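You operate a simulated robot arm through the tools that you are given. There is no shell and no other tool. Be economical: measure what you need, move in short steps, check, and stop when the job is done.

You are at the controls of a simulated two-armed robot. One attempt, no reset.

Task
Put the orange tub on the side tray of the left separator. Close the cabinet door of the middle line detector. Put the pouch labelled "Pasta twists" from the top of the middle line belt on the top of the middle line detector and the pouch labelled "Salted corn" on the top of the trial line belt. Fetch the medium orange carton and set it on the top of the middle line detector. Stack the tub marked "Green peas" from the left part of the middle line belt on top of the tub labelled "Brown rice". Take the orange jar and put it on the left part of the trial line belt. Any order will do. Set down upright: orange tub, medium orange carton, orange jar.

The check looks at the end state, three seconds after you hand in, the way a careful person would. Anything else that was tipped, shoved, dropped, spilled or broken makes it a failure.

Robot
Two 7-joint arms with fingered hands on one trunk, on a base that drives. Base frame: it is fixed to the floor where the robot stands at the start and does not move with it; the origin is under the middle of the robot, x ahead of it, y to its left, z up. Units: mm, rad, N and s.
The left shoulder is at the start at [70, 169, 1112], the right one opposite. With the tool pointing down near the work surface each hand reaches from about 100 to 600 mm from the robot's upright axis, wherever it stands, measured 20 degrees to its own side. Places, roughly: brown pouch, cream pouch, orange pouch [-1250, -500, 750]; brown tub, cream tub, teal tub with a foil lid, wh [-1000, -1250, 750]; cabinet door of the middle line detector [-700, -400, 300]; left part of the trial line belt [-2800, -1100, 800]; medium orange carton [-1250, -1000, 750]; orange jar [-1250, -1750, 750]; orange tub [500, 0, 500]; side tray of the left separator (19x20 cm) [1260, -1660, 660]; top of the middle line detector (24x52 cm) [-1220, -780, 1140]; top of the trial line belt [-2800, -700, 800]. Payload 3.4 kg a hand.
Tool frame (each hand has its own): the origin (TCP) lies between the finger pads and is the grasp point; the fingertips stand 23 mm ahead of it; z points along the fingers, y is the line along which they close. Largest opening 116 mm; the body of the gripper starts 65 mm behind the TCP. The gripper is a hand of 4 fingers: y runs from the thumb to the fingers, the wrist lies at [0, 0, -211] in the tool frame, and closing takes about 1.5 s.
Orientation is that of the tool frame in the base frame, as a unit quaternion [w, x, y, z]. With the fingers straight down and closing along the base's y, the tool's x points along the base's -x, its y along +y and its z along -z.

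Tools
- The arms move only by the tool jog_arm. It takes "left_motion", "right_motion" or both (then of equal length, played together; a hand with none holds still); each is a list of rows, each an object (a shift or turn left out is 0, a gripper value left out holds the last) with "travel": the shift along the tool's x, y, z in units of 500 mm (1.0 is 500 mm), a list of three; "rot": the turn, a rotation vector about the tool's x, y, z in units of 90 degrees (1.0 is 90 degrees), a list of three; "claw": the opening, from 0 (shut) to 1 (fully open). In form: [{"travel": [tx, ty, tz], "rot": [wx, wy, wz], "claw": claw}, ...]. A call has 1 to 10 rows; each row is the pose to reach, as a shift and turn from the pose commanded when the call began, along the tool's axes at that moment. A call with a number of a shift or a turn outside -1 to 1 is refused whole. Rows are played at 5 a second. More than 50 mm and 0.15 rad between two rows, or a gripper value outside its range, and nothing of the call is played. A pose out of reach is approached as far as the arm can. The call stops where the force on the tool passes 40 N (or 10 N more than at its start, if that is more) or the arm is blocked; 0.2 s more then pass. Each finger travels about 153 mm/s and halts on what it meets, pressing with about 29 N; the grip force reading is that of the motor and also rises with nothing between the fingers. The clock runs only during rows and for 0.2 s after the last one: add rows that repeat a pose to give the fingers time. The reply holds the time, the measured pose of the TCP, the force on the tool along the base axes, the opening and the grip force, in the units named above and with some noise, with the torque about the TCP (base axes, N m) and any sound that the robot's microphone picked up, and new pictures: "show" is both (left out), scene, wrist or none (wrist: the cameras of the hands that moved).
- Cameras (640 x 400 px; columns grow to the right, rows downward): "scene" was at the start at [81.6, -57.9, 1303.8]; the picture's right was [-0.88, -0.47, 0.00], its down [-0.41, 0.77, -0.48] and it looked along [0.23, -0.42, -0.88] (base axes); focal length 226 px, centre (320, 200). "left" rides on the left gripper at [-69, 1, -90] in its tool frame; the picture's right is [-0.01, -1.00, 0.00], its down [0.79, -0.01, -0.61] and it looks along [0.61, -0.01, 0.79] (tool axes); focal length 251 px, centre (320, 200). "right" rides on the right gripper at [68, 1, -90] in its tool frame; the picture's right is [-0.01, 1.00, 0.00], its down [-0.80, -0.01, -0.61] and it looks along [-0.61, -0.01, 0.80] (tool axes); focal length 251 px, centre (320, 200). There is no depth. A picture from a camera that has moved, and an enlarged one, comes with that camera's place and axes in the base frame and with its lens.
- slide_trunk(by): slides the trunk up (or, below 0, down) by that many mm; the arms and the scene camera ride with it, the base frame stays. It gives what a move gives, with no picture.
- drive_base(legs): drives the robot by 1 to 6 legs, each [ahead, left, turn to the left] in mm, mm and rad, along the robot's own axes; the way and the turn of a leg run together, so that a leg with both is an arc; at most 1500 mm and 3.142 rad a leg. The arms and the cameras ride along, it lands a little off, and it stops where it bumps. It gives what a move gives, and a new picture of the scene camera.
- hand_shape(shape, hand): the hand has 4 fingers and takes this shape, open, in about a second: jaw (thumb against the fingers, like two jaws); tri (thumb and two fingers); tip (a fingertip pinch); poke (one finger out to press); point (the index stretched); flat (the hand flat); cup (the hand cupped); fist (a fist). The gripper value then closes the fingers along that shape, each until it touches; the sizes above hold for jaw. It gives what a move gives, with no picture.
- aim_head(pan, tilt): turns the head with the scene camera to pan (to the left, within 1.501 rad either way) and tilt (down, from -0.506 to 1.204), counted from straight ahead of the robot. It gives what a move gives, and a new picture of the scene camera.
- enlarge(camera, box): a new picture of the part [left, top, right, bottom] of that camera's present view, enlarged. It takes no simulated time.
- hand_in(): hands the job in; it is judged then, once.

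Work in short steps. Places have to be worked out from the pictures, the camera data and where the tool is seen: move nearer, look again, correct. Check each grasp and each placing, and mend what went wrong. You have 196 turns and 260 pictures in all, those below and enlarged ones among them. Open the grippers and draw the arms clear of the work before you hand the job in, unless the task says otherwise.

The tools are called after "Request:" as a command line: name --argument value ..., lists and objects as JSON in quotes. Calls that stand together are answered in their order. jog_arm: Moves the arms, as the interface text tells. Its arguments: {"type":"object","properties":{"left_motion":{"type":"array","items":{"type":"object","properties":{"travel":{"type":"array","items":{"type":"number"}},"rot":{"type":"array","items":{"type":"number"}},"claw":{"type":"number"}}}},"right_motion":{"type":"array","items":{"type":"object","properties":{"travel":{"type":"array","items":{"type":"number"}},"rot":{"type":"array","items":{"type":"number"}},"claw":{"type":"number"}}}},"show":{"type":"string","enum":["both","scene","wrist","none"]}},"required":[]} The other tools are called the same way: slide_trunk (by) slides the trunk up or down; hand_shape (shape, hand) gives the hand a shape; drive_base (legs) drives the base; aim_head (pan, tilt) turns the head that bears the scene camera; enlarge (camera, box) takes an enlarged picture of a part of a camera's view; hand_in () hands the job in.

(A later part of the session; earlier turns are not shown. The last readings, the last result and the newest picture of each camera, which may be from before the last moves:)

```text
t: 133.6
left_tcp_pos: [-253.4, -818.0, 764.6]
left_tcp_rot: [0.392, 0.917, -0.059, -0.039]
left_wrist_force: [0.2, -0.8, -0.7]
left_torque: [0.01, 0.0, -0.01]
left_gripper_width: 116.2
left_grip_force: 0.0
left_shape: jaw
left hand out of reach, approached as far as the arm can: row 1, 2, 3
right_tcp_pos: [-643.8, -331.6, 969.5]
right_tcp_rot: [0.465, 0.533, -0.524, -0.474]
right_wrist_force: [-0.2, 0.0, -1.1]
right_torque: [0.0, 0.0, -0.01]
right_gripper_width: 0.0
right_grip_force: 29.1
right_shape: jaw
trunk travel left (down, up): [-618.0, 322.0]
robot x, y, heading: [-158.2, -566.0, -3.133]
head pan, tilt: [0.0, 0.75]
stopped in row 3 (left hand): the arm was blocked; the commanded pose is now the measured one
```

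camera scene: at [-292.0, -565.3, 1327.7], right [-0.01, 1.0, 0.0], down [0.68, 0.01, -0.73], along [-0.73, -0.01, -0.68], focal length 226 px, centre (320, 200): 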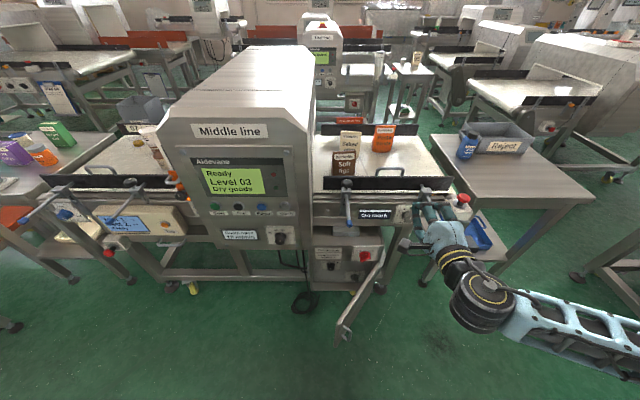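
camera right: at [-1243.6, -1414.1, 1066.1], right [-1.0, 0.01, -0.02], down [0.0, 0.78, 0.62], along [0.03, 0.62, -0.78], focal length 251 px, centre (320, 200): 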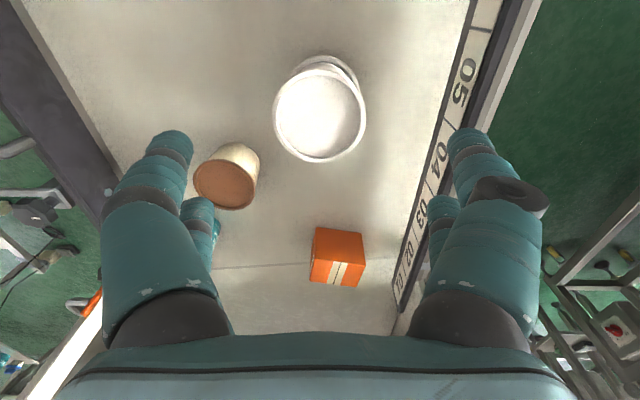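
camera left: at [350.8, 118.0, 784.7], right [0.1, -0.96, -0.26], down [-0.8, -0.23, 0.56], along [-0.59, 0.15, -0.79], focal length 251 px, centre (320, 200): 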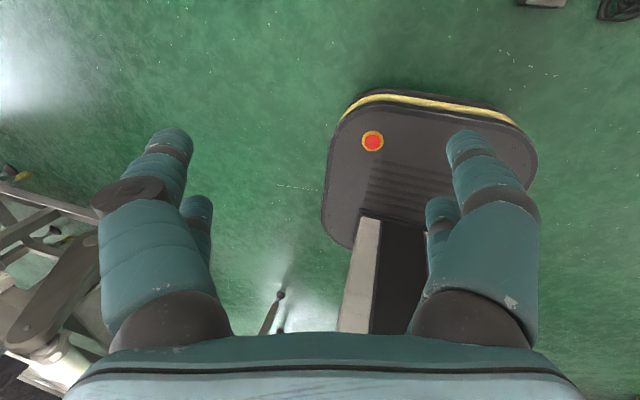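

Hand points forward. Back off and shift, then lower the trunk.

Request:
drive_base --legs '[[-250, 120, 0]]'

Request:
slide_trunk --by -380

Request:
jog_arm --right_motion '[{"rot": [-0.03, 0, 0], "travel": [0, -0.09, 0]}, {"rot": [-0.06, 0, 0], "travel": [0, -0.18, 0]}, {"rot": [-0.06, 0, 0], "travel": [0, -0.27, 0]}, {"rot": [-0.06, 0, 0], "travel": [0, -0.36, 0]}, {"rot": [-0.06, 0, 0], "travel": [0, -0.44, 0]}]' --show "scene"

```text
t: 135.5
left_tcp_pos: [-1.8, -935.1, 764.0]
left_tcp_rot: [0.392, 0.917, -0.06, -0.039]
left_wrist_force: [0.6, 0.7, 0.2]
left_torque: [0.02, 0.01, 0.0]
left_gripper_width: 115.9
left_grip_force: 0.1
left_shape: jaw
right_tcp_pos: [-393.0, -447.1, 967.7]
right_tcp_rot: [0.464, 0.532, -0.525, -0.475]
right_wrist_force: [0.4, 0.2, -0.5]
right_torque: [0.04, 0.01, 0.01]
right_gripper_width: 0.1
right_grip_force: 28.9
right_shape: jaw
trunk travel left (down, up): [-618.0, 322.0]
robot x, y, heading: [87.9, -682.8, -3.135]
head pan, tilt: [0.0, 0.75]
camera scene: at [-40.5, -683.0, 1327.7], right [-0.01, 1.0, 0.0], down [0.68, 0.0, -0.73], along [-0.73, 0.0, -0.68], focal length 226 px, centre (320, 200)
```

scene: 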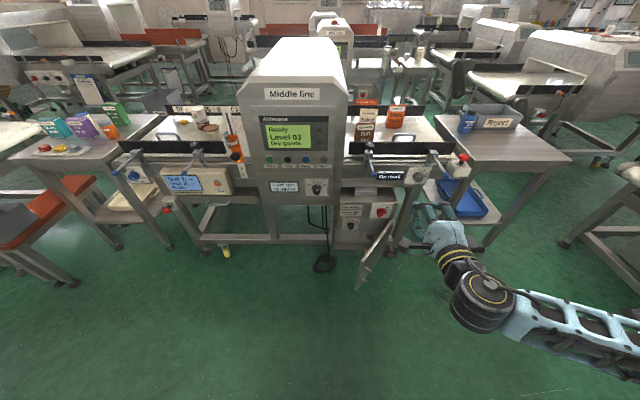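

```text
t: 139.2
left_tcp_pos: [-2.8, -935.2, 384.3]
left_tcp_rot: [0.392, 0.917, -0.061, -0.039]
left_wrist_force: [0.6, -0.6, 0.0]
left_torque: [0.03, -0.03, 0.02]
left_gripper_width: 115.8
left_grip_force: 0.0
left_shape: jaw
right_tcp_pos: [-393.3, -448.9, 588.4]
right_tcp_rot: [0.464, 0.532, -0.525, -0.475]
right_wrist_force: [0.1, 0.5, 0.1]
right_torque: [0.01, 0.01, 0.02]
right_gripper_width: 0.0
right_grip_force: 29.1
right_shape: jaw
trunk travel left (down, up): [-238.0, 702.0]
robot x, y, heading: [88.7, -682.2, -3.138]
head pan, tilt: [0.0, 0.75]
```

```text
t: 140.4
left_tcp_pos: [-1.2, -935.1, 385.4]
left_tcp_rot: [0.392, 0.917, -0.06, -0.039]
left_wrist_force: [-0.9, 1.0, 0.1]
left_torque: [-0.01, 0.01, 0.0]
left_gripper_width: 115.9
left_grip_force: 0.0
left_shape: jaw
right_tcp_pos: [-367.1, -444.6, 369.8]
right_tcp_rot: [0.488, 0.51, -0.503, -0.499]
right_wrist_force: [0.5, 0.0, 0.7]
right_torque: [0.02, -0.01, 0.01]
right_gripper_width: 0.2
right_grip_force: 29.0
right_shape: jaw
trunk travel left (down, up): [-238.0, 702.0]
robot x, y, heading: [88.5, -681.0, -3.141]
head pan, tilt: [0.0, 0.75]
camera scene: at [-40.9, -682.9, 947.7], right [-0.01, 1.0, 0.0], down [0.68, 0.0, -0.73], along [-0.73, 0.0, -0.68], focal length 226 px, centre (320, 200)
```

scene: 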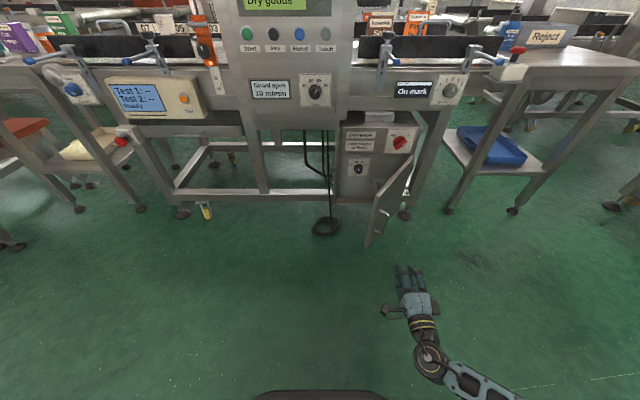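

Door free edge triangulates to (-600,-496), top z≈394; hinge ≈(-857,-296). Lower the hand to z≈300 and drive up so the fingertips nearly touch the door's outside at y≈-445.

Request:
jog_arm --right_motion '[{"travel": [0, -0.07, 0]}, {"travel": [0, -0.14, 0]}]' --show "none"

Request:
drive_base --legs '[[240, 0, 0]]'

```text
t: 141.0
left_tcp_pos: [-1.5, -936.0, 385.5]
left_tcp_rot: [0.392, 0.917, -0.06, -0.04]
left_wrist_force: [0.1, 0.4, 0.4]
left_torque: [-0.02, 0.0, -0.01]
left_gripper_width: 116.0
left_grip_force: 0.1
left_shape: jaw
right_tcp_pos: [-365.2, -444.0, 299.1]
right_tcp_rot: [0.488, 0.51, -0.502, -0.499]
right_wrist_force: [-0.6, 0.2, -0.2]
right_torque: [0.02, 0.03, 0.01]
right_gripper_width: 0.2
right_grip_force: 29.2
right_shape: jaw
trunk travel left (down, up): [-238.0, 702.0]
robot x, y, heading: [89.8, -680.0, -3.133]
head pan, tilt: [0.0, 0.75]
```

```text
t: 142.8
left_tcp_pos: [-227.9, -937.8, 384.7]
left_tcp_rot: [0.393, 0.917, -0.06, -0.039]
left_wrist_force: [0.3, 0.4, 0.1]
left_torque: [0.03, 0.0, 0.02]
left_gripper_width: 116.0
left_grip_force: 0.0
left_shape: jaw
right_tcp_pos: [-589.3, -452.3, 300.0]
right_tcp_rot: [0.493, 0.511, -0.501, -0.494]
right_wrist_force: [5.3, -2.9, 8.7]
right_torque: [-0.23, -0.05, -0.05]
right_gripper_width: 0.0
right_grip_force: 29.1
right_shape: jaw
trunk travel left (down, up): [-238.0, 702.0]
robot x, y, heading: [-138.2, -683.1, -3.135]
head pan, tilt: [0.0, 0.75]
stopped in leg 1: the force on the tool passed its limit at 59 N (the readings are from after the stop); the commanded pose is now the measured one
camera scene: at [-266.3, -685.1, 947.8], right [-0.01, 1.0, 0.0], down [0.68, 0.01, -0.73], along [-0.73, 0.0, -0.68], focal length 226 px, centre (320, 200)
```

scene: 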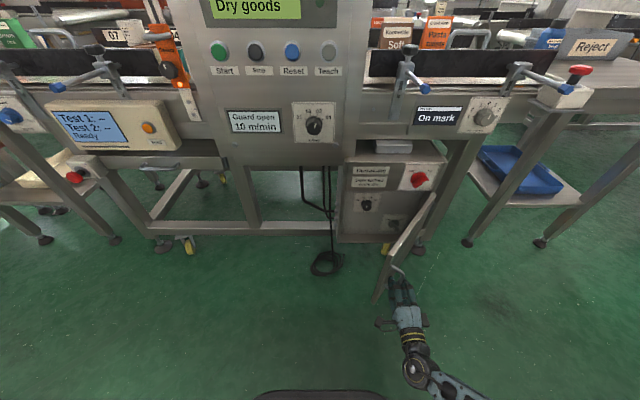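

Contact at tips x≈-612. Look closely.

Request:
enlarge --camera "scene" --box '[330, 130, 490, 330]'

```text
2.00 times, centred on (410, 230) of scene
camera zoom: at [-266.3, -685.1, 947.8], right [-0.01, 1.0, 0.0], down [0.68, 0.01, -0.73], along [-0.73, 0.0, -0.68], focal length 451 px, centre (140, 140)
```

zoom: 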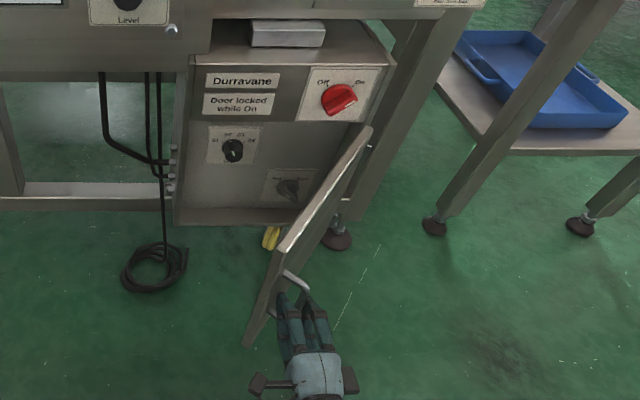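

The tips are on the door's handle. Push along the arc (−x and −y) in small rows.

Request:
jog_arm --right_motion '[{"travel": [0.03, 0, 0.03]}, {"travel": [0.07, 0, 0.06]}, {"travel": [0.11, 0, 0.1]}, {"travel": [0.14, 0, 0.15]}]' --show "scene"

```text
t: 143.8
left_tcp_pos: [-227.2, -937.4, 385.0]
left_tcp_rot: [0.393, 0.917, -0.059, -0.039]
left_wrist_force: [-0.1, 0.1, 0.2]
left_torque: [-0.02, 0.0, 0.02]
left_gripper_width: 116.3
left_grip_force: 0.0
left_shape: jaw
right_tcp_pos: [-663.7, -528.7, 298.0]
right_tcp_rot: [0.498, 0.512, -0.498, -0.492]
right_wrist_force: [6.6, -7.4, 11.3]
right_torque: [0.09, -0.12, -0.3]
right_gripper_width: 0.1
right_grip_force: 28.7
right_shape: jaw
trunk travel left (down, up): [-238.0, 702.0]
robot x, y, heading: [-133.7, -685.3, -3.133]
head pan, tilt: [0.0, 0.75]
stopped in row 4 (right hand): the force on the tool passed its limit at 42 N (the readings are from after the stop); the commanded pose is now the measured one
camera scene: at [-265.6, -685.8, 947.7], right [-0.01, 1.0, 0.0], down [0.68, 0.01, -0.73], along [-0.73, -0.01, -0.68], focal length 226 px, centre (320, 200)
```

scene: 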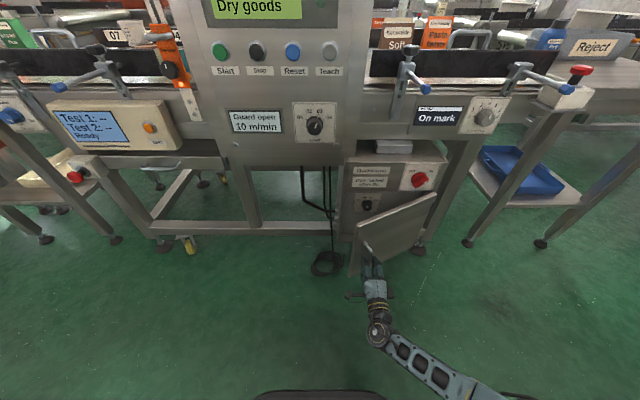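

Door swings well. Continue, using the base for forward push.

Request:
drive_base --legs '[[70, 25, 0]]'

```text
t: 144.7
left_tcp_pos: [-255.9, -950.8, 384.7]
left_tcp_rot: [0.394, 0.916, -0.057, -0.039]
left_wrist_force: [-0.3, -0.4, 0.6]
left_torque: [0.02, 0.0, 0.0]
left_gripper_width: 116.0
left_grip_force: 0.0
left_shape: jaw
right_tcp_pos: [-690.9, -548.0, 296.7]
right_tcp_rot: [0.5, 0.516, -0.497, -0.486]
right_wrist_force: [1.2, -2.9, 0.5]
right_torque: [0.1, -0.02, 0.01]
right_gripper_width: 0.0
right_grip_force: 29.1
right_shape: jaw
trunk travel left (down, up): [-238.0, 702.0]
robot x, y, heading: [-163.6, -692.9, -3.131]
head pan, tilt: [0.0, 0.75]
stopped in leg 1: the force on the tool passed its limit at 44 N (the readings are from after the stop); the commanded pose is now the measured one
camera scene: at [-296.5, -697.2, 947.6], right [-0.01, 1.0, 0.0], down [0.68, 0.01, -0.73], along [-0.73, -0.01, -0.68], focal length 226 px, centre (320, 200)
```

scene: 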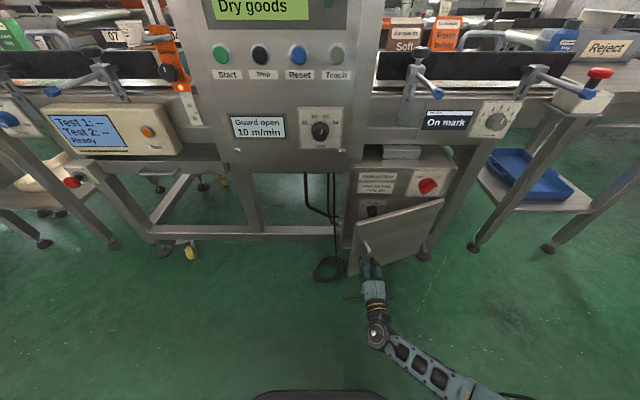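

Continue with slower arm rows.

Request:
jog_arm --right_motion '[{"travel": [0.006, 0, 0.02]}, {"travel": [0.012, 0, 0.04]}, {"travel": [0.018, 0, 0.06]}, {"travel": [0.024, 0, 0.08]}, {"travel": [0.03, 0, 0.1]}, {"travel": [0.034, 0, 0.12]}, {"travel": [0.038, 0, 0.14]}, {"travel": [0.042, 0, 0.16]}]' --show "scene"

```text
t: 146.5
left_tcp_pos: [-256.4, -951.1, 384.4]
left_tcp_rot: [0.393, 0.917, -0.058, -0.038]
left_wrist_force: [-0.4, 0.2, 0.0]
left_torque: [-0.02, -0.01, -0.02]
left_gripper_width: 115.9
left_grip_force: 0.0
left_shape: jaw
right_tcp_pos: [-771.1, -572.4, 297.4]
right_tcp_rot: [0.502, 0.516, -0.496, -0.485]
right_wrist_force: [5.4, -38.4, 7.1]
right_torque: [-0.16, -0.16, -0.26]
right_gripper_width: 0.2
right_grip_force: 28.6
right_shape: jaw
trunk travel left (down, up): [-238.0, 702.0]
robot x, y, heading: [-166.7, -700.0, -3.127]
head pan, tilt: [0.0, 0.75]
camera scene: at [-295.6, -699.2, 947.8], right [-0.01, 1.0, 0.0], down [0.68, 0.01, -0.73], along [-0.73, -0.01, -0.68], focal length 226 px, centre (320, 200)
```

scene: 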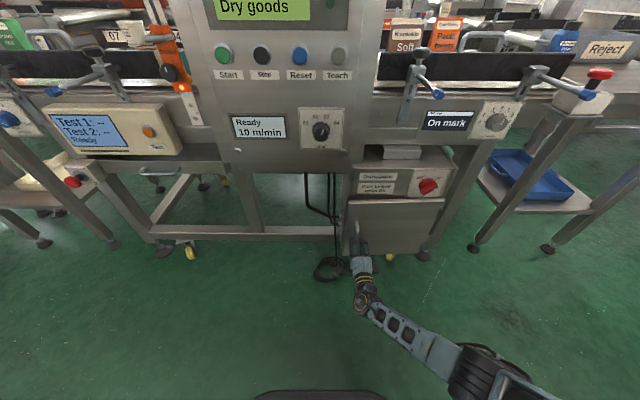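

The display now reads "Ready" (was "Guard open") – door closed. Check the fingers versus the handle before withdrawing.

Request:
enlarge --camera "scene" --box '[320, 180, 460, 300]'

Request:
enlarge --camera "right" --box '[0, 0, 640, 400]'

```text
3.33 times, centred on (390, 240) of scene
camera zoom: at [-295.6, -699.2, 947.8], right [-0.01, 1.0, 0.0], down [0.68, 0.01, -0.73], along [-0.73, -0.01, -0.68], focal length 752 px, centre (87, 67)
```

zoom: 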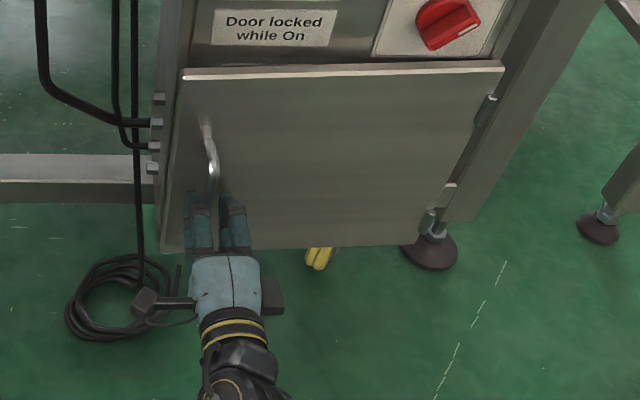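

```text
1.00 times, centred on (320, 200) of right (not enlarged: the box is as wide or as high as the picture)
camera zoom: at [-678.0, -637.5, 298.9], right [-0.03, 0.0, 1.0], down [0.58, 0.82, 0.01], along [-0.82, 0.58, -0.02], focal length 251 px, centre (320, 200)
```

zoom: 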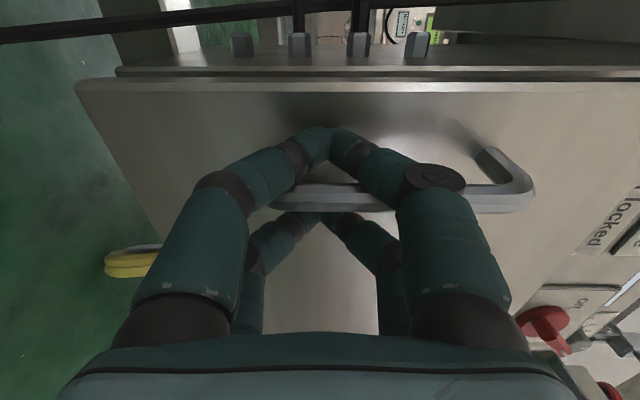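

The handle lies between the finger pairs and presses sideways (38 N). Relieve toward −y in small steps.

Request:
jog_arm --right_motion '[{"travel": [0.008, 0, 0]}, {"travel": [0.016, 0, 0]}]' --show "none"

```text
t: 147.1
left_tcp_pos: [-256.8, -949.7, 383.5]
left_tcp_rot: [0.393, 0.917, -0.06, -0.039]
left_wrist_force: [-0.6, -0.3, -0.3]
left_torque: [0.0, -0.01, -0.02]
left_gripper_width: 116.2
left_grip_force: 0.0
left_shape: jaw
right_tcp_pos: [-770.7, -573.5, 295.7]
right_tcp_rot: [0.499, 0.514, -0.498, -0.489]
right_wrist_force: [0.5, -10.5, 7.6]
right_torque: [-0.05, -0.07, -0.04]
right_gripper_width: 0.1
right_grip_force: 29.0
right_shape: jaw
trunk travel left (down, up): [-238.0, 702.0]
robot x, y, heading: [-162.2, -694.2, -3.129]
head pan, tilt: [0.0, 0.75]
```

Force decreased as expected. A bit more, then withdraw straight back.

Request:
jog_arm --right_motion '[{"travel": [0.006, 0, 0]}, {"travel": [0.006, 0, -0.015]}, {"travel": [0.006, 0, -0.04]}, {"travel": [0.006, 0, -0.08]}, {"travel": [0.006, 0, -0.13]}]' --show "scene"

```text
t: 148.3
left_tcp_pos: [-257.3, -950.0, 385.3]
left_tcp_rot: [0.393, 0.917, -0.058, -0.038]
left_wrist_force: [0.6, -0.1, 0.1]
left_torque: [0.05, -0.02, 0.02]
left_gripper_width: 116.1
left_grip_force: 0.0
left_shape: jaw
right_tcp_pos: [-704.9, -578.3, 296.1]
right_tcp_rot: [0.501, 0.516, -0.497, -0.486]
right_wrist_force: [0.0, 0.3, 0.4]
right_torque: [0.02, -0.01, 0.02]
right_gripper_width: 0.0
right_grip_force: 29.1
right_shape: jaw
trunk travel left (down, up): [-238.0, 702.0]
robot x, y, heading: [-165.6, -694.6, -3.131]
head pan, tilt: [0.0, 0.75]
camera scene: at [-296.6, -697.2, 947.7], right [-0.01, 1.0, 0.0], down [0.68, 0.01, -0.73], along [-0.73, -0.01, -0.68], focal length 226 px, centre (320, 200)
```

scene: 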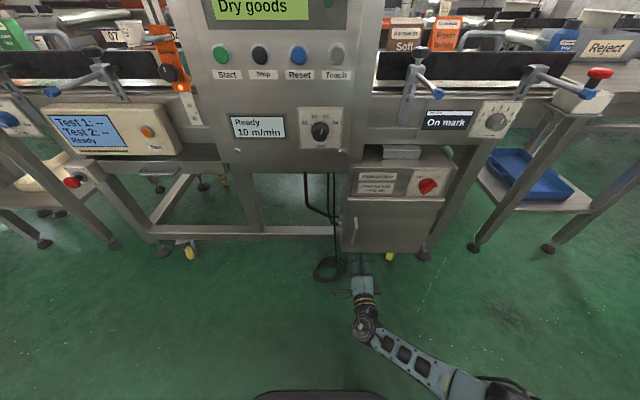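

Door shut. Back off, raise the trunk, and turn the hand to point down again.

Request:
drive_base --legs '[[-230, 0, 0]]'

Request:
slide_trunk --by 380

Request:
jog_arm --right_motion '[{"travel": [0, 0.05, 0], "rot": [0.094, 0, 0], "claw": 1.0}, {"travel": [0, 0.1, 0], "rot": [0.188, 0, 0]}, {"travel": [0, 0.15, 0], "rot": [0.282, 0, 0]}, {"travel": [0, 0.2, 0], "rot": [0.376, 0, 0]}, {"travel": [0, 0.25, 0], "rot": [0.47, 0, 0]}, {"travel": [0, 0.3, 0], "rot": [0.564, 0, 0]}, {"travel": [0, 0.35, 0], "rot": [0.658, 0, 0]}, {"travel": [0, 0.4, 0], "rot": [0.752, 0, 0]}, {"travel": [0, 0.45, 0], "rot": [0.846, 0, 0]}, {"travel": [0, 0.5, 0], "rot": [0.94, 0, 0]}]' --show "scene"

```text
t: 150.1
left_tcp_pos: [-26.2, -948.1, 384.2]
left_tcp_rot: [0.393, 0.917, -0.058, -0.038]
left_wrist_force: [0.2, 0.4, 0.1]
left_torque: [-0.02, -0.02, -0.04]
left_gripper_width: 115.9
left_grip_force: 0.0
left_shape: jaw
right_tcp_pos: [-474.9, -576.5, 295.7]
right_tcp_rot: [0.501, 0.515, -0.497, -0.486]
right_wrist_force: [0.4, -0.2, -1.0]
right_torque: [0.01, 0.01, 0.02]
right_gripper_width: 0.0
right_grip_force: 28.3
right_shape: jaw
trunk travel left (down, up): [-238.0, 702.0]
robot x, y, heading: [67.5, -692.5, -3.131]
head pan, tilt: [0.0, 0.75]
camera scene: at [-66.4, -694.6, 947.7], right [-0.01, 1.0, 0.0], down [0.68, 0.01, -0.73], along [-0.73, -0.01, -0.68], focal length 226 px, centre (320, 200)
```

scene: 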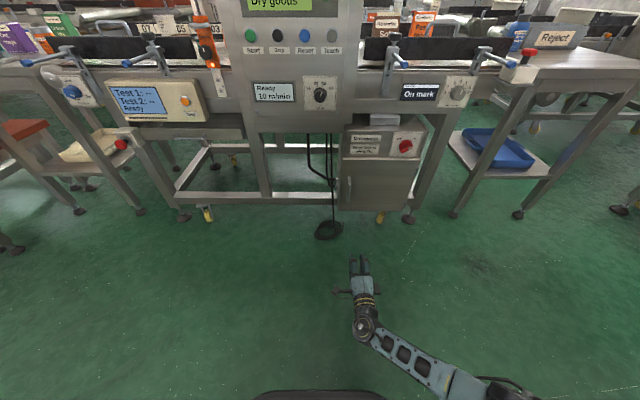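

```text
t: 153.7
left_tcp_pos: [-26.1, -947.1, 763.9]
left_tcp_rot: [0.393, 0.917, -0.059, -0.039]
left_wrist_force: [-0.3, 0.4, 0.4]
left_torque: [0.03, 0.01, 0.01]
left_gripper_width: 115.9
left_grip_force: 0.1
left_shape: jaw
right_tcp_pos: [-474.7, -577.2, 676.1]
right_tcp_rot: [0.501, 0.516, -0.497, -0.486]
right_wrist_force: [0.0, 0.0, 1.0]
right_torque: [0.0, -0.02, -0.03]
right_gripper_width: 0.0
right_grip_force: 29.2
right_shape: jaw
trunk travel left (down, up): [-618.0, 322.0]
robot x, y, heading: [68.7, -692.0, -3.13]
head pan, tilt: [0.0, 0.75]
```

```text
t: 155.9
left_tcp_pos: [-26.6, -947.1, 764.6]
left_tcp_rot: [0.393, 0.917, -0.059, -0.039]
left_wrist_force: [1.2, 0.4, 0.4]
left_torque: [0.03, -0.02, -0.02]
left_gripper_width: 115.8
left_grip_force: 0.2
left_shape: jaw
right_tcp_pos: [-480.9, -577.8, 926.3]
right_tcp_rot: [0.022, 0.717, -0.696, -0.024]
right_wrist_force: [0.6, 0.6, 0.3]
right_torque: [0.01, 0.0, 0.01]
right_gripper_width: 116.0
right_grip_force: 0.1
right_shape: jaw
trunk travel left (down, up): [-618.0, 322.0]
robot x, y, heading: [63.6, -692.7, -3.134]
head pan, tilt: [0.0, 0.75]
camera scene: at [-66.6, -695.6, 1327.6], right [-0.01, 1.0, 0.0], down [0.68, 0.01, -0.73], along [-0.73, -0.01, -0.68], focal length 226 px, centre (320, 200)
```

scene: 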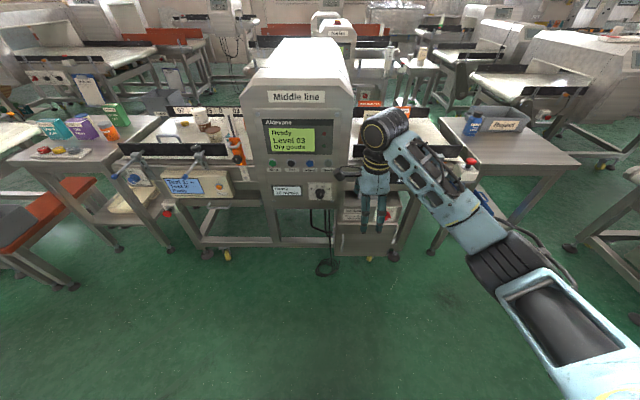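

Retract the hand nearer, then drive up for a close look at the pouches.

Request:
jog_arm --right_motion '[{"travel": [-0.04, -0.07, -0.02]}, {"travel": [-0.08, -0.15, -0.04]}, {"travel": [-0.12, -0.23, -0.06]}, {"travel": [-0.16, -0.31, -0.08]}, {"travel": [-0.2, -0.38, -0.1]}]' --show "none"

Request:
drive_base --legs '[[420, -50, 0]]'

Request:
aim_head --pan -0.2 --tilt 0.6

Request:
enlarge --camera "scene" --box '[240, 150, 440, 290]'

```text
t: 157.1
left_tcp_pos: [-25.5, -946.7, 764.6]
left_tcp_rot: [0.394, 0.917, -0.058, -0.038]
left_wrist_force: [0.2, -0.4, -0.4]
left_torque: [0.0, 0.01, -0.03]
left_gripper_width: 116.1
left_grip_force: 0.1
left_shape: jaw
right_tcp_pos: [-290.1, -470.1, 964.3]
right_tcp_rot: [0.024, 0.718, -0.695, -0.023]
right_wrist_force: [0.4, -0.2, -0.7]
right_torque: [-0.01, -0.01, 0.0]
right_gripper_width: 116.0
right_grip_force: 0.1
right_shape: jaw
trunk travel left (down, up): [-618.0, 322.0]
robot x, y, heading: [64.3, -694.0, -3.131]
head pan, tilt: [0.0, 0.75]
```

```text
t: 159.7
left_tcp_pos: [-451.3, -901.2, 764.5]
left_tcp_rot: [0.393, 0.917, -0.06, -0.038]
left_wrist_force: [-0.4, -0.3, 0.4]
left_torque: [0.0, -0.02, 0.02]
left_gripper_width: 115.9
left_grip_force: 0.1
left_shape: jaw
right_tcp_pos: [-716.3, -424.4, 963.3]
right_tcp_rot: [0.022, 0.717, -0.696, -0.025]
right_wrist_force: [-0.4, -0.3, 0.0]
right_torque: [0.02, -0.02, -0.04]
right_gripper_width: 116.2
right_grip_force: 0.0
right_shape: jaw
trunk travel left (down, up): [-618.0, 322.0]
robot x, y, heading: [-362.1, -646.3, -3.128]
head pan, tilt: [0.0, 0.75]
camera scene: at [-490.9, -648.6, 1327.6], right [-0.01, 1.0, 0.0], down [0.68, 0.01, -0.73], along [-0.73, -0.01, -0.68], focal length 226 px, centre (320, 200)
```

scene: 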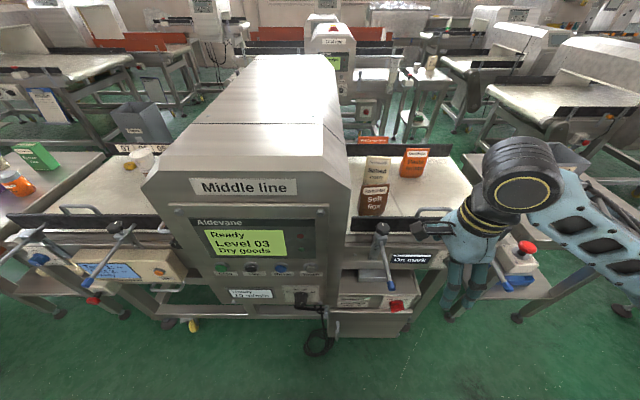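

```text
t: 160.5
left_tcp_pos: [-450.8, -901.3, 765.9]
left_tcp_rot: [0.393, 0.917, -0.059, -0.039]
left_wrist_force: [1.7, 0.9, -0.5]
left_torque: [0.01, -0.03, 0.03]
left_gripper_width: 116.1
left_grip_force: 0.1
left_shape: jaw
right_tcp_pos: [-715.5, -425.1, 963.6]
right_tcp_rot: [0.024, 0.717, -0.696, -0.025]
right_wrist_force: [0.8, -0.7, 1.3]
right_torque: [-0.03, 0.04, 0.02]
right_gripper_width: 115.9
right_grip_force: 0.0
right_shape: jaw
trunk travel left (down, up): [-618.0, 322.0]
robot x, y, heading: [-357.7, -646.2, -3.133]
head pan, tilt: [-0.201, 0.6]
camera scene: at [-494.5, -631.1, 1340.5], right [0.19, 0.98, 0.0], down [0.56, -0.11, -0.82], along [-0.81, 0.16, -0.57], focal length 226 px, centre (320, 200)
```

scene: 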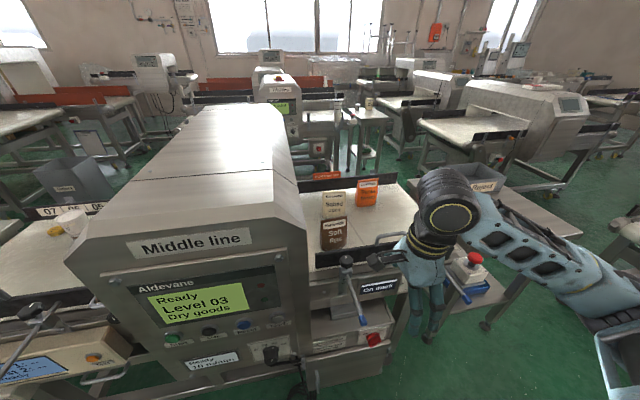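

```text
2.86 times, centred on (340, 220) of scene
camera zoom: at [-494.5, -631.1, 1340.5], right [0.19, 0.98, 0.0], down [0.56, -0.11, -0.82], along [-0.81, 0.16, -0.57], focal length 644 px, centre (263, 143)
```

zoom: 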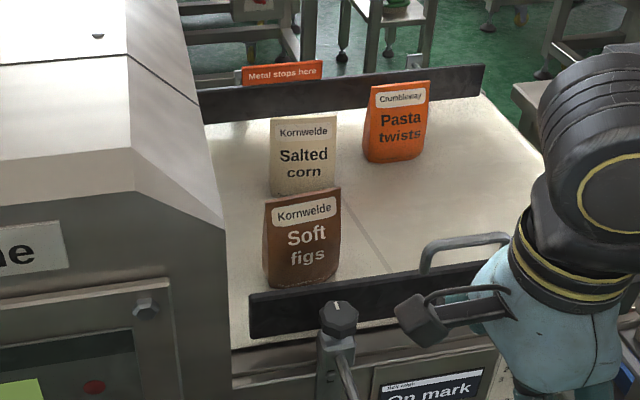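

Pouches identified: Pasta twists (-1255,-273), Salted corn (-1200,-434), standing. I want to work from the rear of the line; look to the right to find a route.

Request:
aim_head --pan -0.9 --tilt 0.45

```text
t: 161.5
left_tcp_pos: [-450.4, -901.4, 763.8]
left_tcp_rot: [0.393, 0.917, -0.06, -0.038]
left_wrist_force: [-0.2, -0.3, -0.5]
left_torque: [0.0, 0.0, 0.01]
left_gripper_width: 115.9
left_grip_force: 0.0
left_shape: jaw
right_tcp_pos: [-715.8, -425.0, 963.9]
right_tcp_rot: [0.023, 0.717, -0.696, -0.024]
right_wrist_force: [0.4, 0.1, 0.2]
right_torque: [0.01, 0.03, 0.02]
right_gripper_width: 115.9
right_grip_force: 0.2
right_shape: jaw
trunk travel left (down, up): [-618.0, 322.0]
robot x, y, heading: [-356.5, -648.3, -3.135]
head pan, tilt: [-0.901, 0.45]
camera scene: at [-465.6, -576.4, 1354.1], right [0.78, 0.63, 0.0], down [0.27, -0.34, -0.9], along [-0.57, 0.7, -0.44], focal length 226 px, centre (320, 200)
```

scene: 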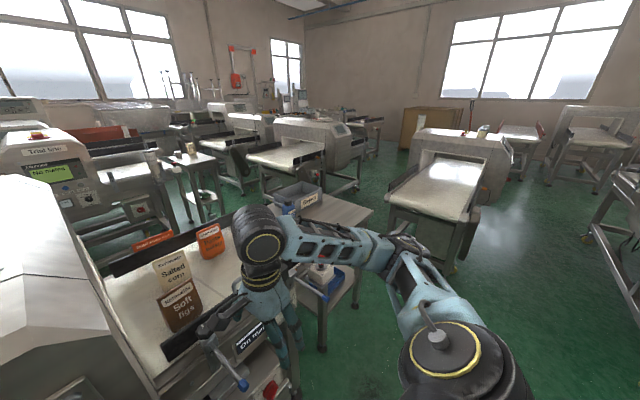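

The side tables block direct passage; the clear way round is along −y past the end of this row. Back up, turn to −y and drive along x≈−180.

Request:
drive_base --legs '[[-180, 0, 0], [0, 0, 1.565], [1200, 0, 0]]'

Request:
aim_head --pan -0.5 --tilt 0.3

```text
t: 172.5
left_tcp_pos: [83.1, -1930.2, 764.9]
left_tcp_rot: [0.305, 0.691, 0.606, 0.251]
left_wrist_force: [-0.8, -0.5, 0.1]
left_torque: [0.05, -0.03, 0.01]
left_gripper_width: 116.0
left_grip_force: 0.1
left_shape: jaw
right_tcp_pos: [-395.2, -2195.8, 963.2]
right_tcp_rot: [0.034, 0.999, 0.014, -0.001]
right_wrist_force: [0.3, -0.1, -0.7]
right_torque: [-0.05, -0.01, -0.03]
right_gripper_width: 116.1
right_grip_force: 0.0
right_shape: jaw
trunk travel left (down, up): [-618.0, 322.0]
robot x, y, heading: [-175.4, -1839.3, -1.567]
head pan, tilt: [-0.901, 0.45]
camera scene: at [-241.6, -1945.7, 1354.1], right [-0.63, 0.78, 0.0], down [0.34, 0.27, -0.9], along [-0.7, -0.56, -0.44], focal length 226 px, centre (320, 200)
```

scene: 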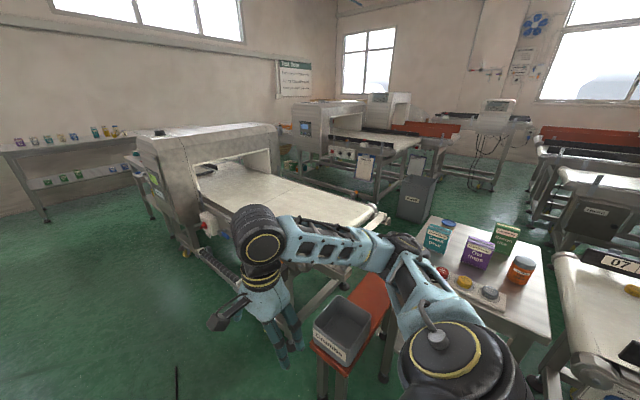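

```text
t: 173.4
left_tcp_pos: [83.0, -1930.2, 765.3]
left_tcp_rot: [0.306, 0.691, 0.605, 0.251]
left_wrist_force: [0.7, -0.4, 0.6]
left_torque: [-0.03, 0.02, 0.02]
left_gripper_width: 116.1
left_grip_force: 0.0
left_shape: jaw
right_tcp_pos: [-395.2, -2194.8, 964.1]
right_tcp_rot: [0.035, 0.999, 0.014, -0.002]
right_wrist_force: [0.5, -1.0, -0.5]
right_torque: [-0.02, 0.01, -0.02]
right_gripper_width: 116.0
right_grip_force: 0.1
right_shape: jaw
trunk travel left (down, up): [-618.0, 322.0]
robot x, y, heading: [-174.7, -1836.8, -1.566]
head pan, tilt: [-0.499, 0.3]
camera scene: at [-214.2, -1970.2, 1368.0], right [-0.88, 0.47, 0.0], down [0.14, 0.26, -0.96], along [-0.45, -0.84, -0.3], focal length 226 px, centre (320, 200)
```

scene: 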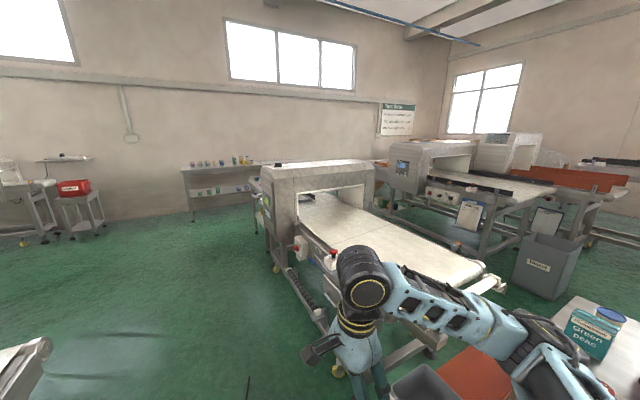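

Route looks free along the −y side. Continue down.

Request:
drive_base --legs '[[1450, 0, 0], [900, 0, 0]]'

Request:
aim_head --pan -1.0 --tilt 0.4

```text
t: 179.9
left_tcp_pos: [97.6, -3292.3, 762.5]
left_tcp_rot: [0.323, 0.738, 0.551, 0.217]
left_wrist_force: [0.0, 0.4, -0.3]
left_torque: [-0.02, -0.05, 0.03]
left_gripper_width: 116.1
left_grip_force: 0.1
left_shape: jaw
right_tcp_pos: [-413.0, -3475.7, 970.4]
right_tcp_rot: [0.041, 0.997, -0.067, -0.011]
right_wrist_force: [-0.1, 0.2, -0.3]
right_torque: [-0.01, 0.03, 0.0]
right_gripper_width: 116.0
right_grip_force: 0.0
right_shape: jaw
trunk travel left (down, up): [-618.0, 322.0]
robot x, y, heading: [-145.9, -3164.1, -1.724]
head pan, tilt: [-0.499, 0.3]
stopped in leg 1: the robot was blocked; the commanded pose is now the measured one
camera scene: at [-191.3, -3279.1, 1370.0], right [-0.79, 0.61, 0.01], down [0.16, 0.23, -0.96], along [-0.59, -0.76, -0.28], focal length 226 px, centre (320, 200)
```

scene: 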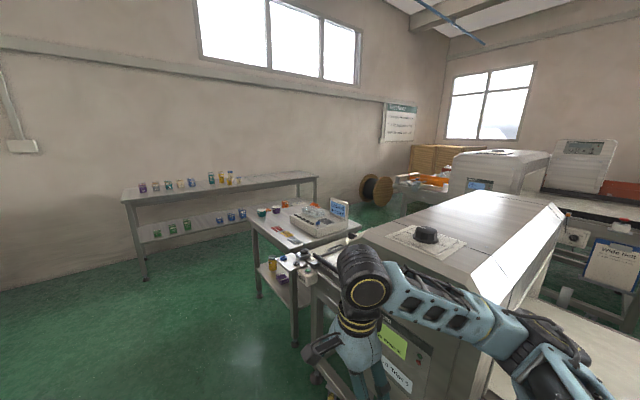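

```text
t: 180.8
left_tcp_pos: [97.4, -3294.5, 763.2]
left_tcp_rot: [0.324, 0.738, 0.551, 0.217]
left_wrist_force: [-0.4, -0.1, -0.9]
left_torque: [0.01, -0.02, -0.01]
left_gripper_width: 115.8
left_grip_force: 0.1
left_shape: jaw
right_tcp_pos: [-413.1, -3474.5, 971.6]
right_tcp_rot: [0.039, 0.997, -0.067, -0.013]
right_wrist_force: [0.1, 0.3, -0.1]
right_torque: [0.04, -0.06, -0.02]
right_gripper_width: 116.2
right_grip_force: 0.1
right_shape: jaw
trunk travel left (down, up): [-618.0, 322.0]
robot x, y, heading: [-146.1, -3162.6, -1.729]
head pan, tilt: [-1.0, 0.4]
camera scene: at [-219.2, -3242.3, 1360.7], right [-0.4, 0.92, 0.0], down [0.34, 0.15, -0.93], along [-0.85, -0.37, -0.37], focal length 226 px, centre (320, 200)
```

scene: 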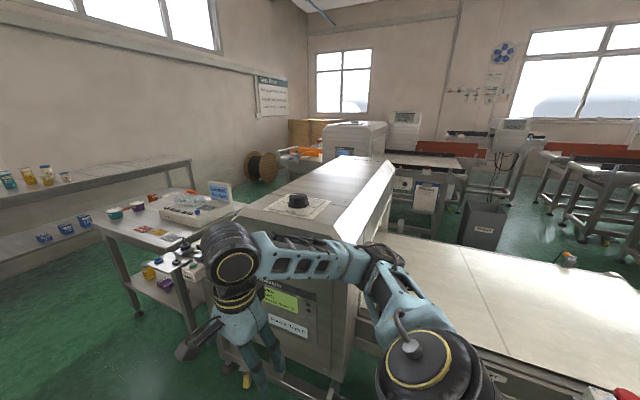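

The right elbow brushed that detector. Shift left 280 mm, straighten, and continue.

Request:
drive_base --legs '[[0, 280, 0], [0, 0, 0.157], [1200, 0, 0]]'

Request:
aim_head --pan -1.3 --tilt 0.4

```text
t: 181.5
left_tcp_pos: [98.9, -3294.0, 761.6]
left_tcp_rot: [0.324, 0.738, 0.55, 0.218]
left_wrist_force: [0.2, -0.5, 0.0]
left_torque: [0.02, 0.03, 0.03]
left_gripper_width: 116.0
left_grip_force: 0.0
left_shape: jaw
right_tcp_pos: [-413.0, -3474.5, 971.5]
right_tcp_rot: [0.041, 0.997, -0.066, -0.012]
right_wrist_force: [-0.9, -0.1, 0.2]
right_torque: [-0.01, 0.03, 0.0]
right_gripper_width: 116.2
right_grip_force: 0.1
right_shape: jaw
trunk travel left (down, up): [-618.0, 322.0]
robot x, y, heading: [-146.6, -3160.6, -1.726]
head pan, tilt: [-1.0, 0.4]
stopped in leg 1: the robot was blocked; the commanded pose is now the measured one
camera scene: at [-220.1, -3242.4, 1360.6], right [-0.4, 0.92, 0.0], down [0.34, 0.15, -0.93], along [-0.85, -0.37, -0.37], focal length 226 px, centre (320, 200)
```

scene: 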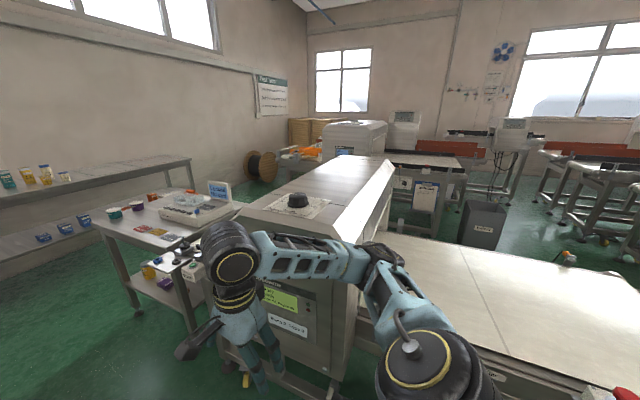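

```text
t: 182.3
left_tcp_pos: [97.5, -3293.1, 762.2]
left_tcp_rot: [0.324, 0.738, 0.55, 0.218]
left_wrist_force: [-0.1, -0.4, -1.4]
left_torque: [0.01, -0.02, 0.01]
left_gripper_width: 115.9
left_grip_force: 0.0
left_shape: jaw
right_tcp_pos: [-412.2, -3473.7, 970.9]
right_tcp_rot: [0.039, 0.997, -0.067, -0.012]
right_wrist_force: [-0.2, 0.6, -0.1]
right_torque: [0.01, -0.06, -0.02]
right_gripper_width: 116.2
right_grip_force: 0.1
right_shape: jaw
trunk travel left (down, up): [-618.0, 322.0]
robot x, y, heading: [-148.3, -3163.4, -1.723]
head pan, tilt: [-1.3, 0.4]
camera scene: at [-227.3, -3215.4, 1360.4], right [-0.11, 0.99, -0.01], down [0.37, 0.04, -0.93], along [-0.92, -0.11, -0.37], focal length 226 px, centre (320, 200)
```

scene: 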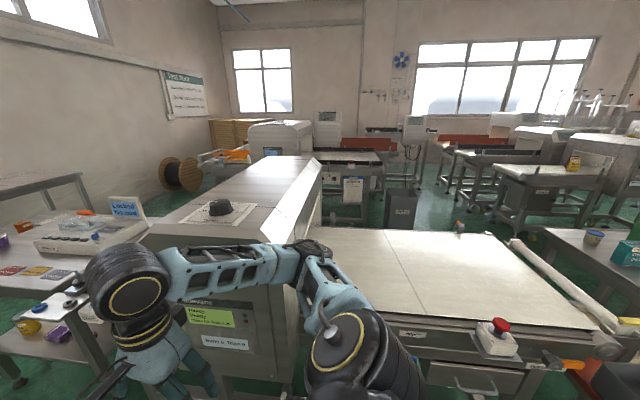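

Blocked to the left too; look left.

Request:
aim_head --pan 1.2 --tilt 0.8

```text
t: 184.5
left_tcp_pos: [97.6, -3292.2, 761.4]
left_tcp_rot: [0.325, 0.738, 0.551, 0.217]
left_wrist_force: [0.3, -0.5, 0.2]
left_torque: [0.01, 0.03, 0.03]
left_gripper_width: 115.7
left_grip_force: 0.0
left_shape: jaw
right_tcp_pos: [-413.4, -3474.4, 971.0]
right_tcp_rot: [0.04, 0.997, -0.067, -0.01]
right_wrist_force: [-0.4, 0.6, 0.2]
right_torque: [0.01, 0.0, -0.01]
right_gripper_width: 115.9
right_grip_force: 0.0
right_shape: jaw
trunk travel left (down, up): [-618.0, 322.0]
robot x, y, heading: [-147.6, -3163.9, -1.727]
head pan, tilt: [1.201, 0.799]
camera scene: at [-66.3, -3245.4, 1323.1], right [-0.5, -0.86, 0.01], down [-0.63, 0.36, -0.69], along [0.59, -0.36, -0.72], focal length 226 px, centre (320, 200)
```

scene: 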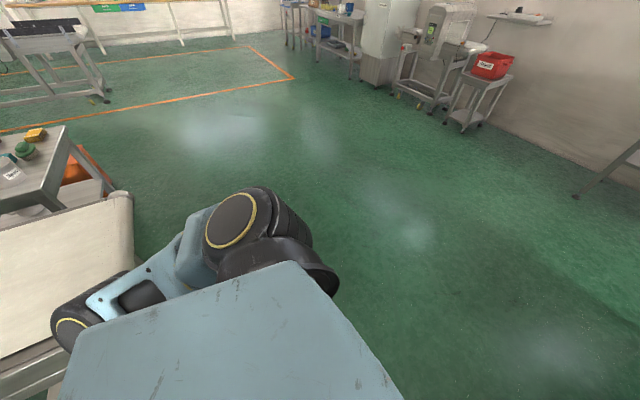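

The left elbow sticks out backward over the white table. Move the left hand forward so the elbow comes in.

Request:
jog_arm --left_motion '[{"travel": [-0.08, 0, 0]}, {"travel": [-0.16, 0, 0]}, {"travel": [-0.24, 0, 0]}, {"travel": [-0.32, 0, 0]}, {"travel": [-0.4, 0, 0]}]' --show "scene"

```text
t: 185.7
left_tcp_pos: [75.6, -3470.2, 767.7]
left_tcp_rot: [0.381, 0.744, 0.487, 0.254]
left_wrist_force: [-0.6, 0.5, -0.6]
left_torque: [-0.01, 0.01, 0.0]
left_gripper_width: 116.0
left_grip_force: 0.0
left_shape: jaw
right_tcp_pos: [-413.9, -3474.0, 971.0]
right_tcp_rot: [0.04, 0.997, -0.067, -0.011]
right_wrist_force: [0.0, 0.4, 0.3]
right_torque: [0.04, -0.02, 0.04]
right_gripper_width: 116.0
right_grip_force: 0.0
right_shape: jaw
trunk travel left (down, up): [-618.0, 322.0]
robot x, y, heading: [-145.5, -3159.0, -1.728]
head pan, tilt: [1.201, 0.799]
stopped in row 5 (left hand): the arm was blocked; the commanded pose is now the measured one
camera scene: at [-66.7, -3245.6, 1324.0], right [-0.5, -0.86, 0.01], down [-0.63, 0.36, -0.69], along [0.59, -0.36, -0.72], focal length 226 px, centre (320, 200)
```

scene: 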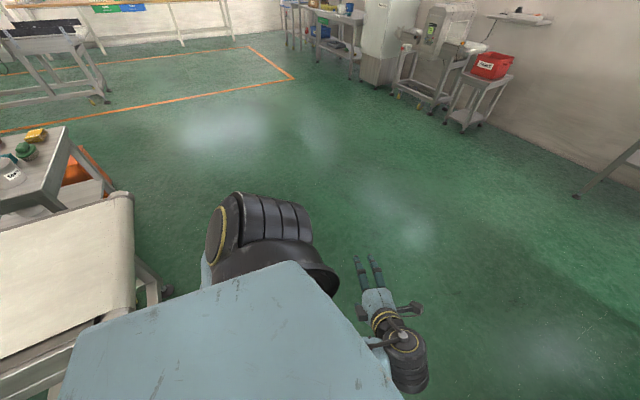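

Elbow in. Now drive left, straighten and go on.

Request:
drive_base --legs '[[60, 270, 0], [0, 0, 0.157], [1200, 0, 0]]'

Request:
aim_head --pan -1.2 --tilt 0.4

```text
t: 194.0
left_tcp_pos: [367.1, -4739.4, 767.1]
left_tcp_rot: [0.361, 0.704, 0.539, 0.289]
left_wrist_force: [-0.6, 0.6, -0.3]
left_torque: [0.01, 0.0, 0.04]
left_gripper_width: 115.9
left_grip_force: 0.1
left_shape: jaw
right_tcp_pos: [-118.9, -4820.5, 965.0]
right_tcp_rot: [0.036, 0.999, 0.009, -0.001]
right_wrist_force: [1.2, -0.9, 0.5]
right_torque: [-0.01, 0.0, 0.0]
right_gripper_width: 116.0
right_grip_force: 0.0
right_shape: jaw
trunk travel left (down, up): [-618.0, 322.0]
robot x, y, heading: [111.7, -4466.7, -1.574]
head pan, tilt: [1.201, 0.799]
camera scene: at [185.1, -4545.3, 1323.6], right [-0.36, -0.93, 0.0], down [-0.67, 0.26, -0.7], along [0.65, -0.25, -0.72], focal length 226 px, centre (320, 200)
```

scene: 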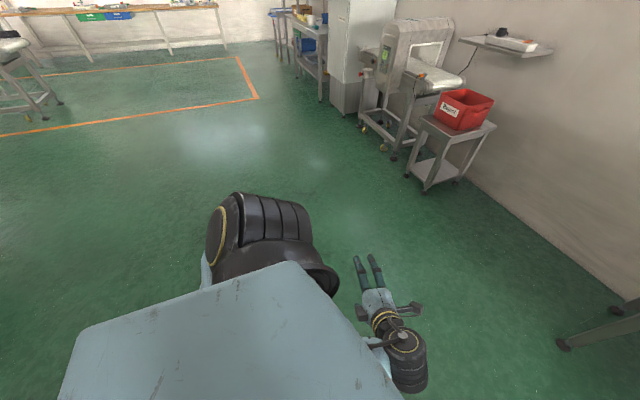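

```text
t: 196.2
left_tcp_pos: [367.2, -4739.1, 768.8]
left_tcp_rot: [0.361, 0.704, 0.539, 0.29]
left_wrist_force: [1.1, 0.1, 0.8]
left_torque: [-0.02, 0.01, 0.0]
left_gripper_width: 116.1
left_grip_force: 0.1
left_shape: jaw
right_tcp_pos: [-117.9, -4822.2, 965.1]
right_tcp_rot: [0.036, 0.999, 0.009, 0.0]
right_wrist_force: [-0.5, 0.5, -1.0]
right_torque: [-0.03, 0.01, 0.04]
right_gripper_width: 115.9
right_grip_force: 0.0
right_shape: jaw
trunk travel left (down, up): [-618.0, 322.0]
robot x, y, heading: [105.4, -4464.1, -1.572]
head pan, tilt: [-1.201, 0.4]
camera scene: at [23.5, -4548.9, 1358.7], right [-0.36, 0.93, 0.0], down [0.36, 0.14, -0.92], along [-0.86, -0.33, -0.39], focal length 226 px, centre (320, 200)
```

scene: 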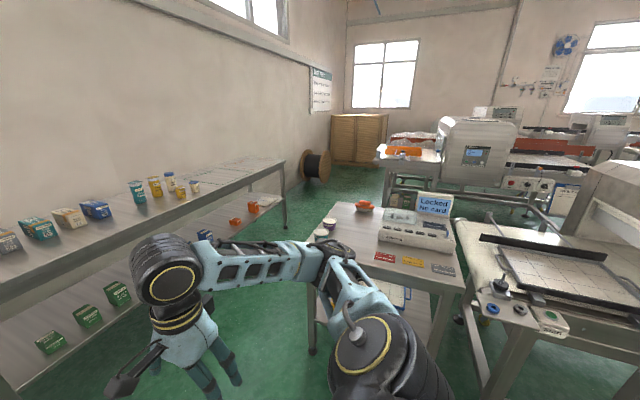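

There's a ~0.8 m gap between the printer table and the wall shelf. Raise the trunk so the arms pass above things, then go through.

Request:
slide_trunk --by 260

Request:
drive_base --legs '[[830, 0, 0], [0, 0, -1.57]]'

Request:
aim_head --pan 0.0 --tilt 0.55

```text
t: 198.8
left_tcp_pos: [368.0, -4740.6, 1027.0]
left_tcp_rot: [0.361, 0.704, 0.538, 0.289]
left_wrist_force: [0.2, 0.7, -0.8]
left_torque: [0.01, -0.02, -0.02]
left_gripper_width: 115.9
left_grip_force: 0.1
left_shape: jaw
right_tcp_pos: [-118.8, -4821.1, 1224.5]
right_tcp_rot: [0.036, 0.999, 0.009, -0.001]
right_wrist_force: [0.2, 0.2, 0.0]
right_torque: [-0.03, 0.0, -0.03]
right_gripper_width: 116.1
right_grip_force: 0.1
right_shape: jaw
trunk travel left (down, up): [-878.0, 62.0]
robot x, y, heading: [110.7, -4465.6, -1.575]
head pan, tilt: [-1.201, 0.4]
```

```text
t: 207.1
left_tcp_pos: [-162.6, -5551.9, 1026.9]
left_tcp_rot: [0.46, 0.879, -0.113, -0.05]
left_wrist_force: [-0.3, 1.1, -0.1]
left_torque: [0.01, -0.02, -0.01]
left_gripper_width: 116.0
left_grip_force: 0.1
left_shape: jaw
right_tcp_pos: [-248.4, -5065.8, 1225.1]
right_tcp_rot: [0.025, 0.717, -0.697, -0.026]
right_wrist_force: [-0.3, -0.4, 0.4]
right_torque: [0.01, 0.02, -0.05]
right_gripper_width: 116.0
right_grip_force: 0.1
right_shape: jaw
trunk travel left (down, up): [-878.0, 62.0]
robot x, y, heading: [110.1, -5294.4, -3.137]
head pan, tilt: [-1.201, 0.4]
camera scene: at [26.5, -5206.1, 1618.7], right [0.93, 0.37, 0.0], down [0.14, -0.36, -0.92], along [-0.34, 0.86, -0.39], focal length 226 px, centre (320, 200)
```

scene: 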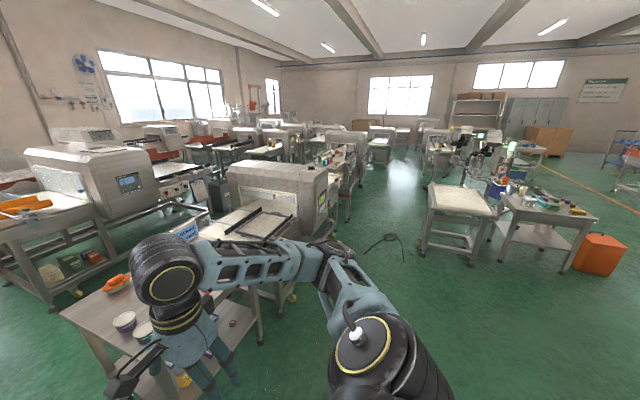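

```text
t: 208.5
left_tcp_pos: [-161.7, -5553.6, 1027.0]
left_tcp_rot: [0.46, 0.88, -0.113, -0.049]
left_wrist_force: [0.0, -0.1, -0.7]
left_torque: [-0.03, 0.0, 0.01]
left_gripper_width: 116.1
left_grip_force: 0.1
left_shape: jaw
right_tcp_pos: [-248.9, -5068.1, 1225.0]
right_tcp_rot: [0.025, 0.716, -0.697, -0.025]
right_wrist_force: [1.0, 0.0, -0.4]
right_torque: [0.01, 0.01, 0.03]
right_gripper_width: 116.0
right_grip_force: 0.0
right_shape: jaw
trunk travel left (down, up): [-878.0, 62.0]
robot x, y, heading: [110.5, -5291.5, -3.136]
head pan, tilt: [0.0, 0.55]
camera scene: at [-29.3, -5292.5, 1605.0], right [0.0, 1.0, 0.0], down [0.52, 0.0, -0.85], along [-0.85, 0.0, -0.52], focal length 226 px, centre (320, 200)
```

scene: 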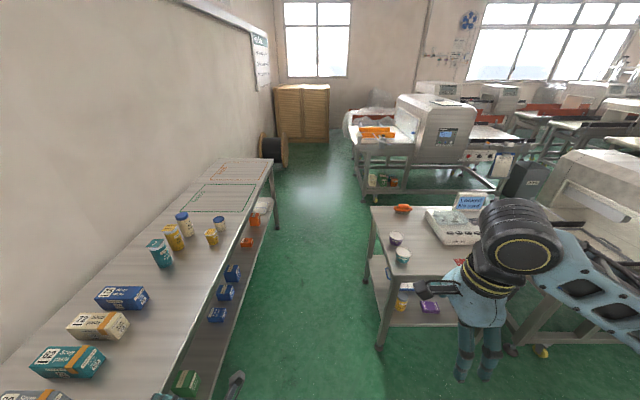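

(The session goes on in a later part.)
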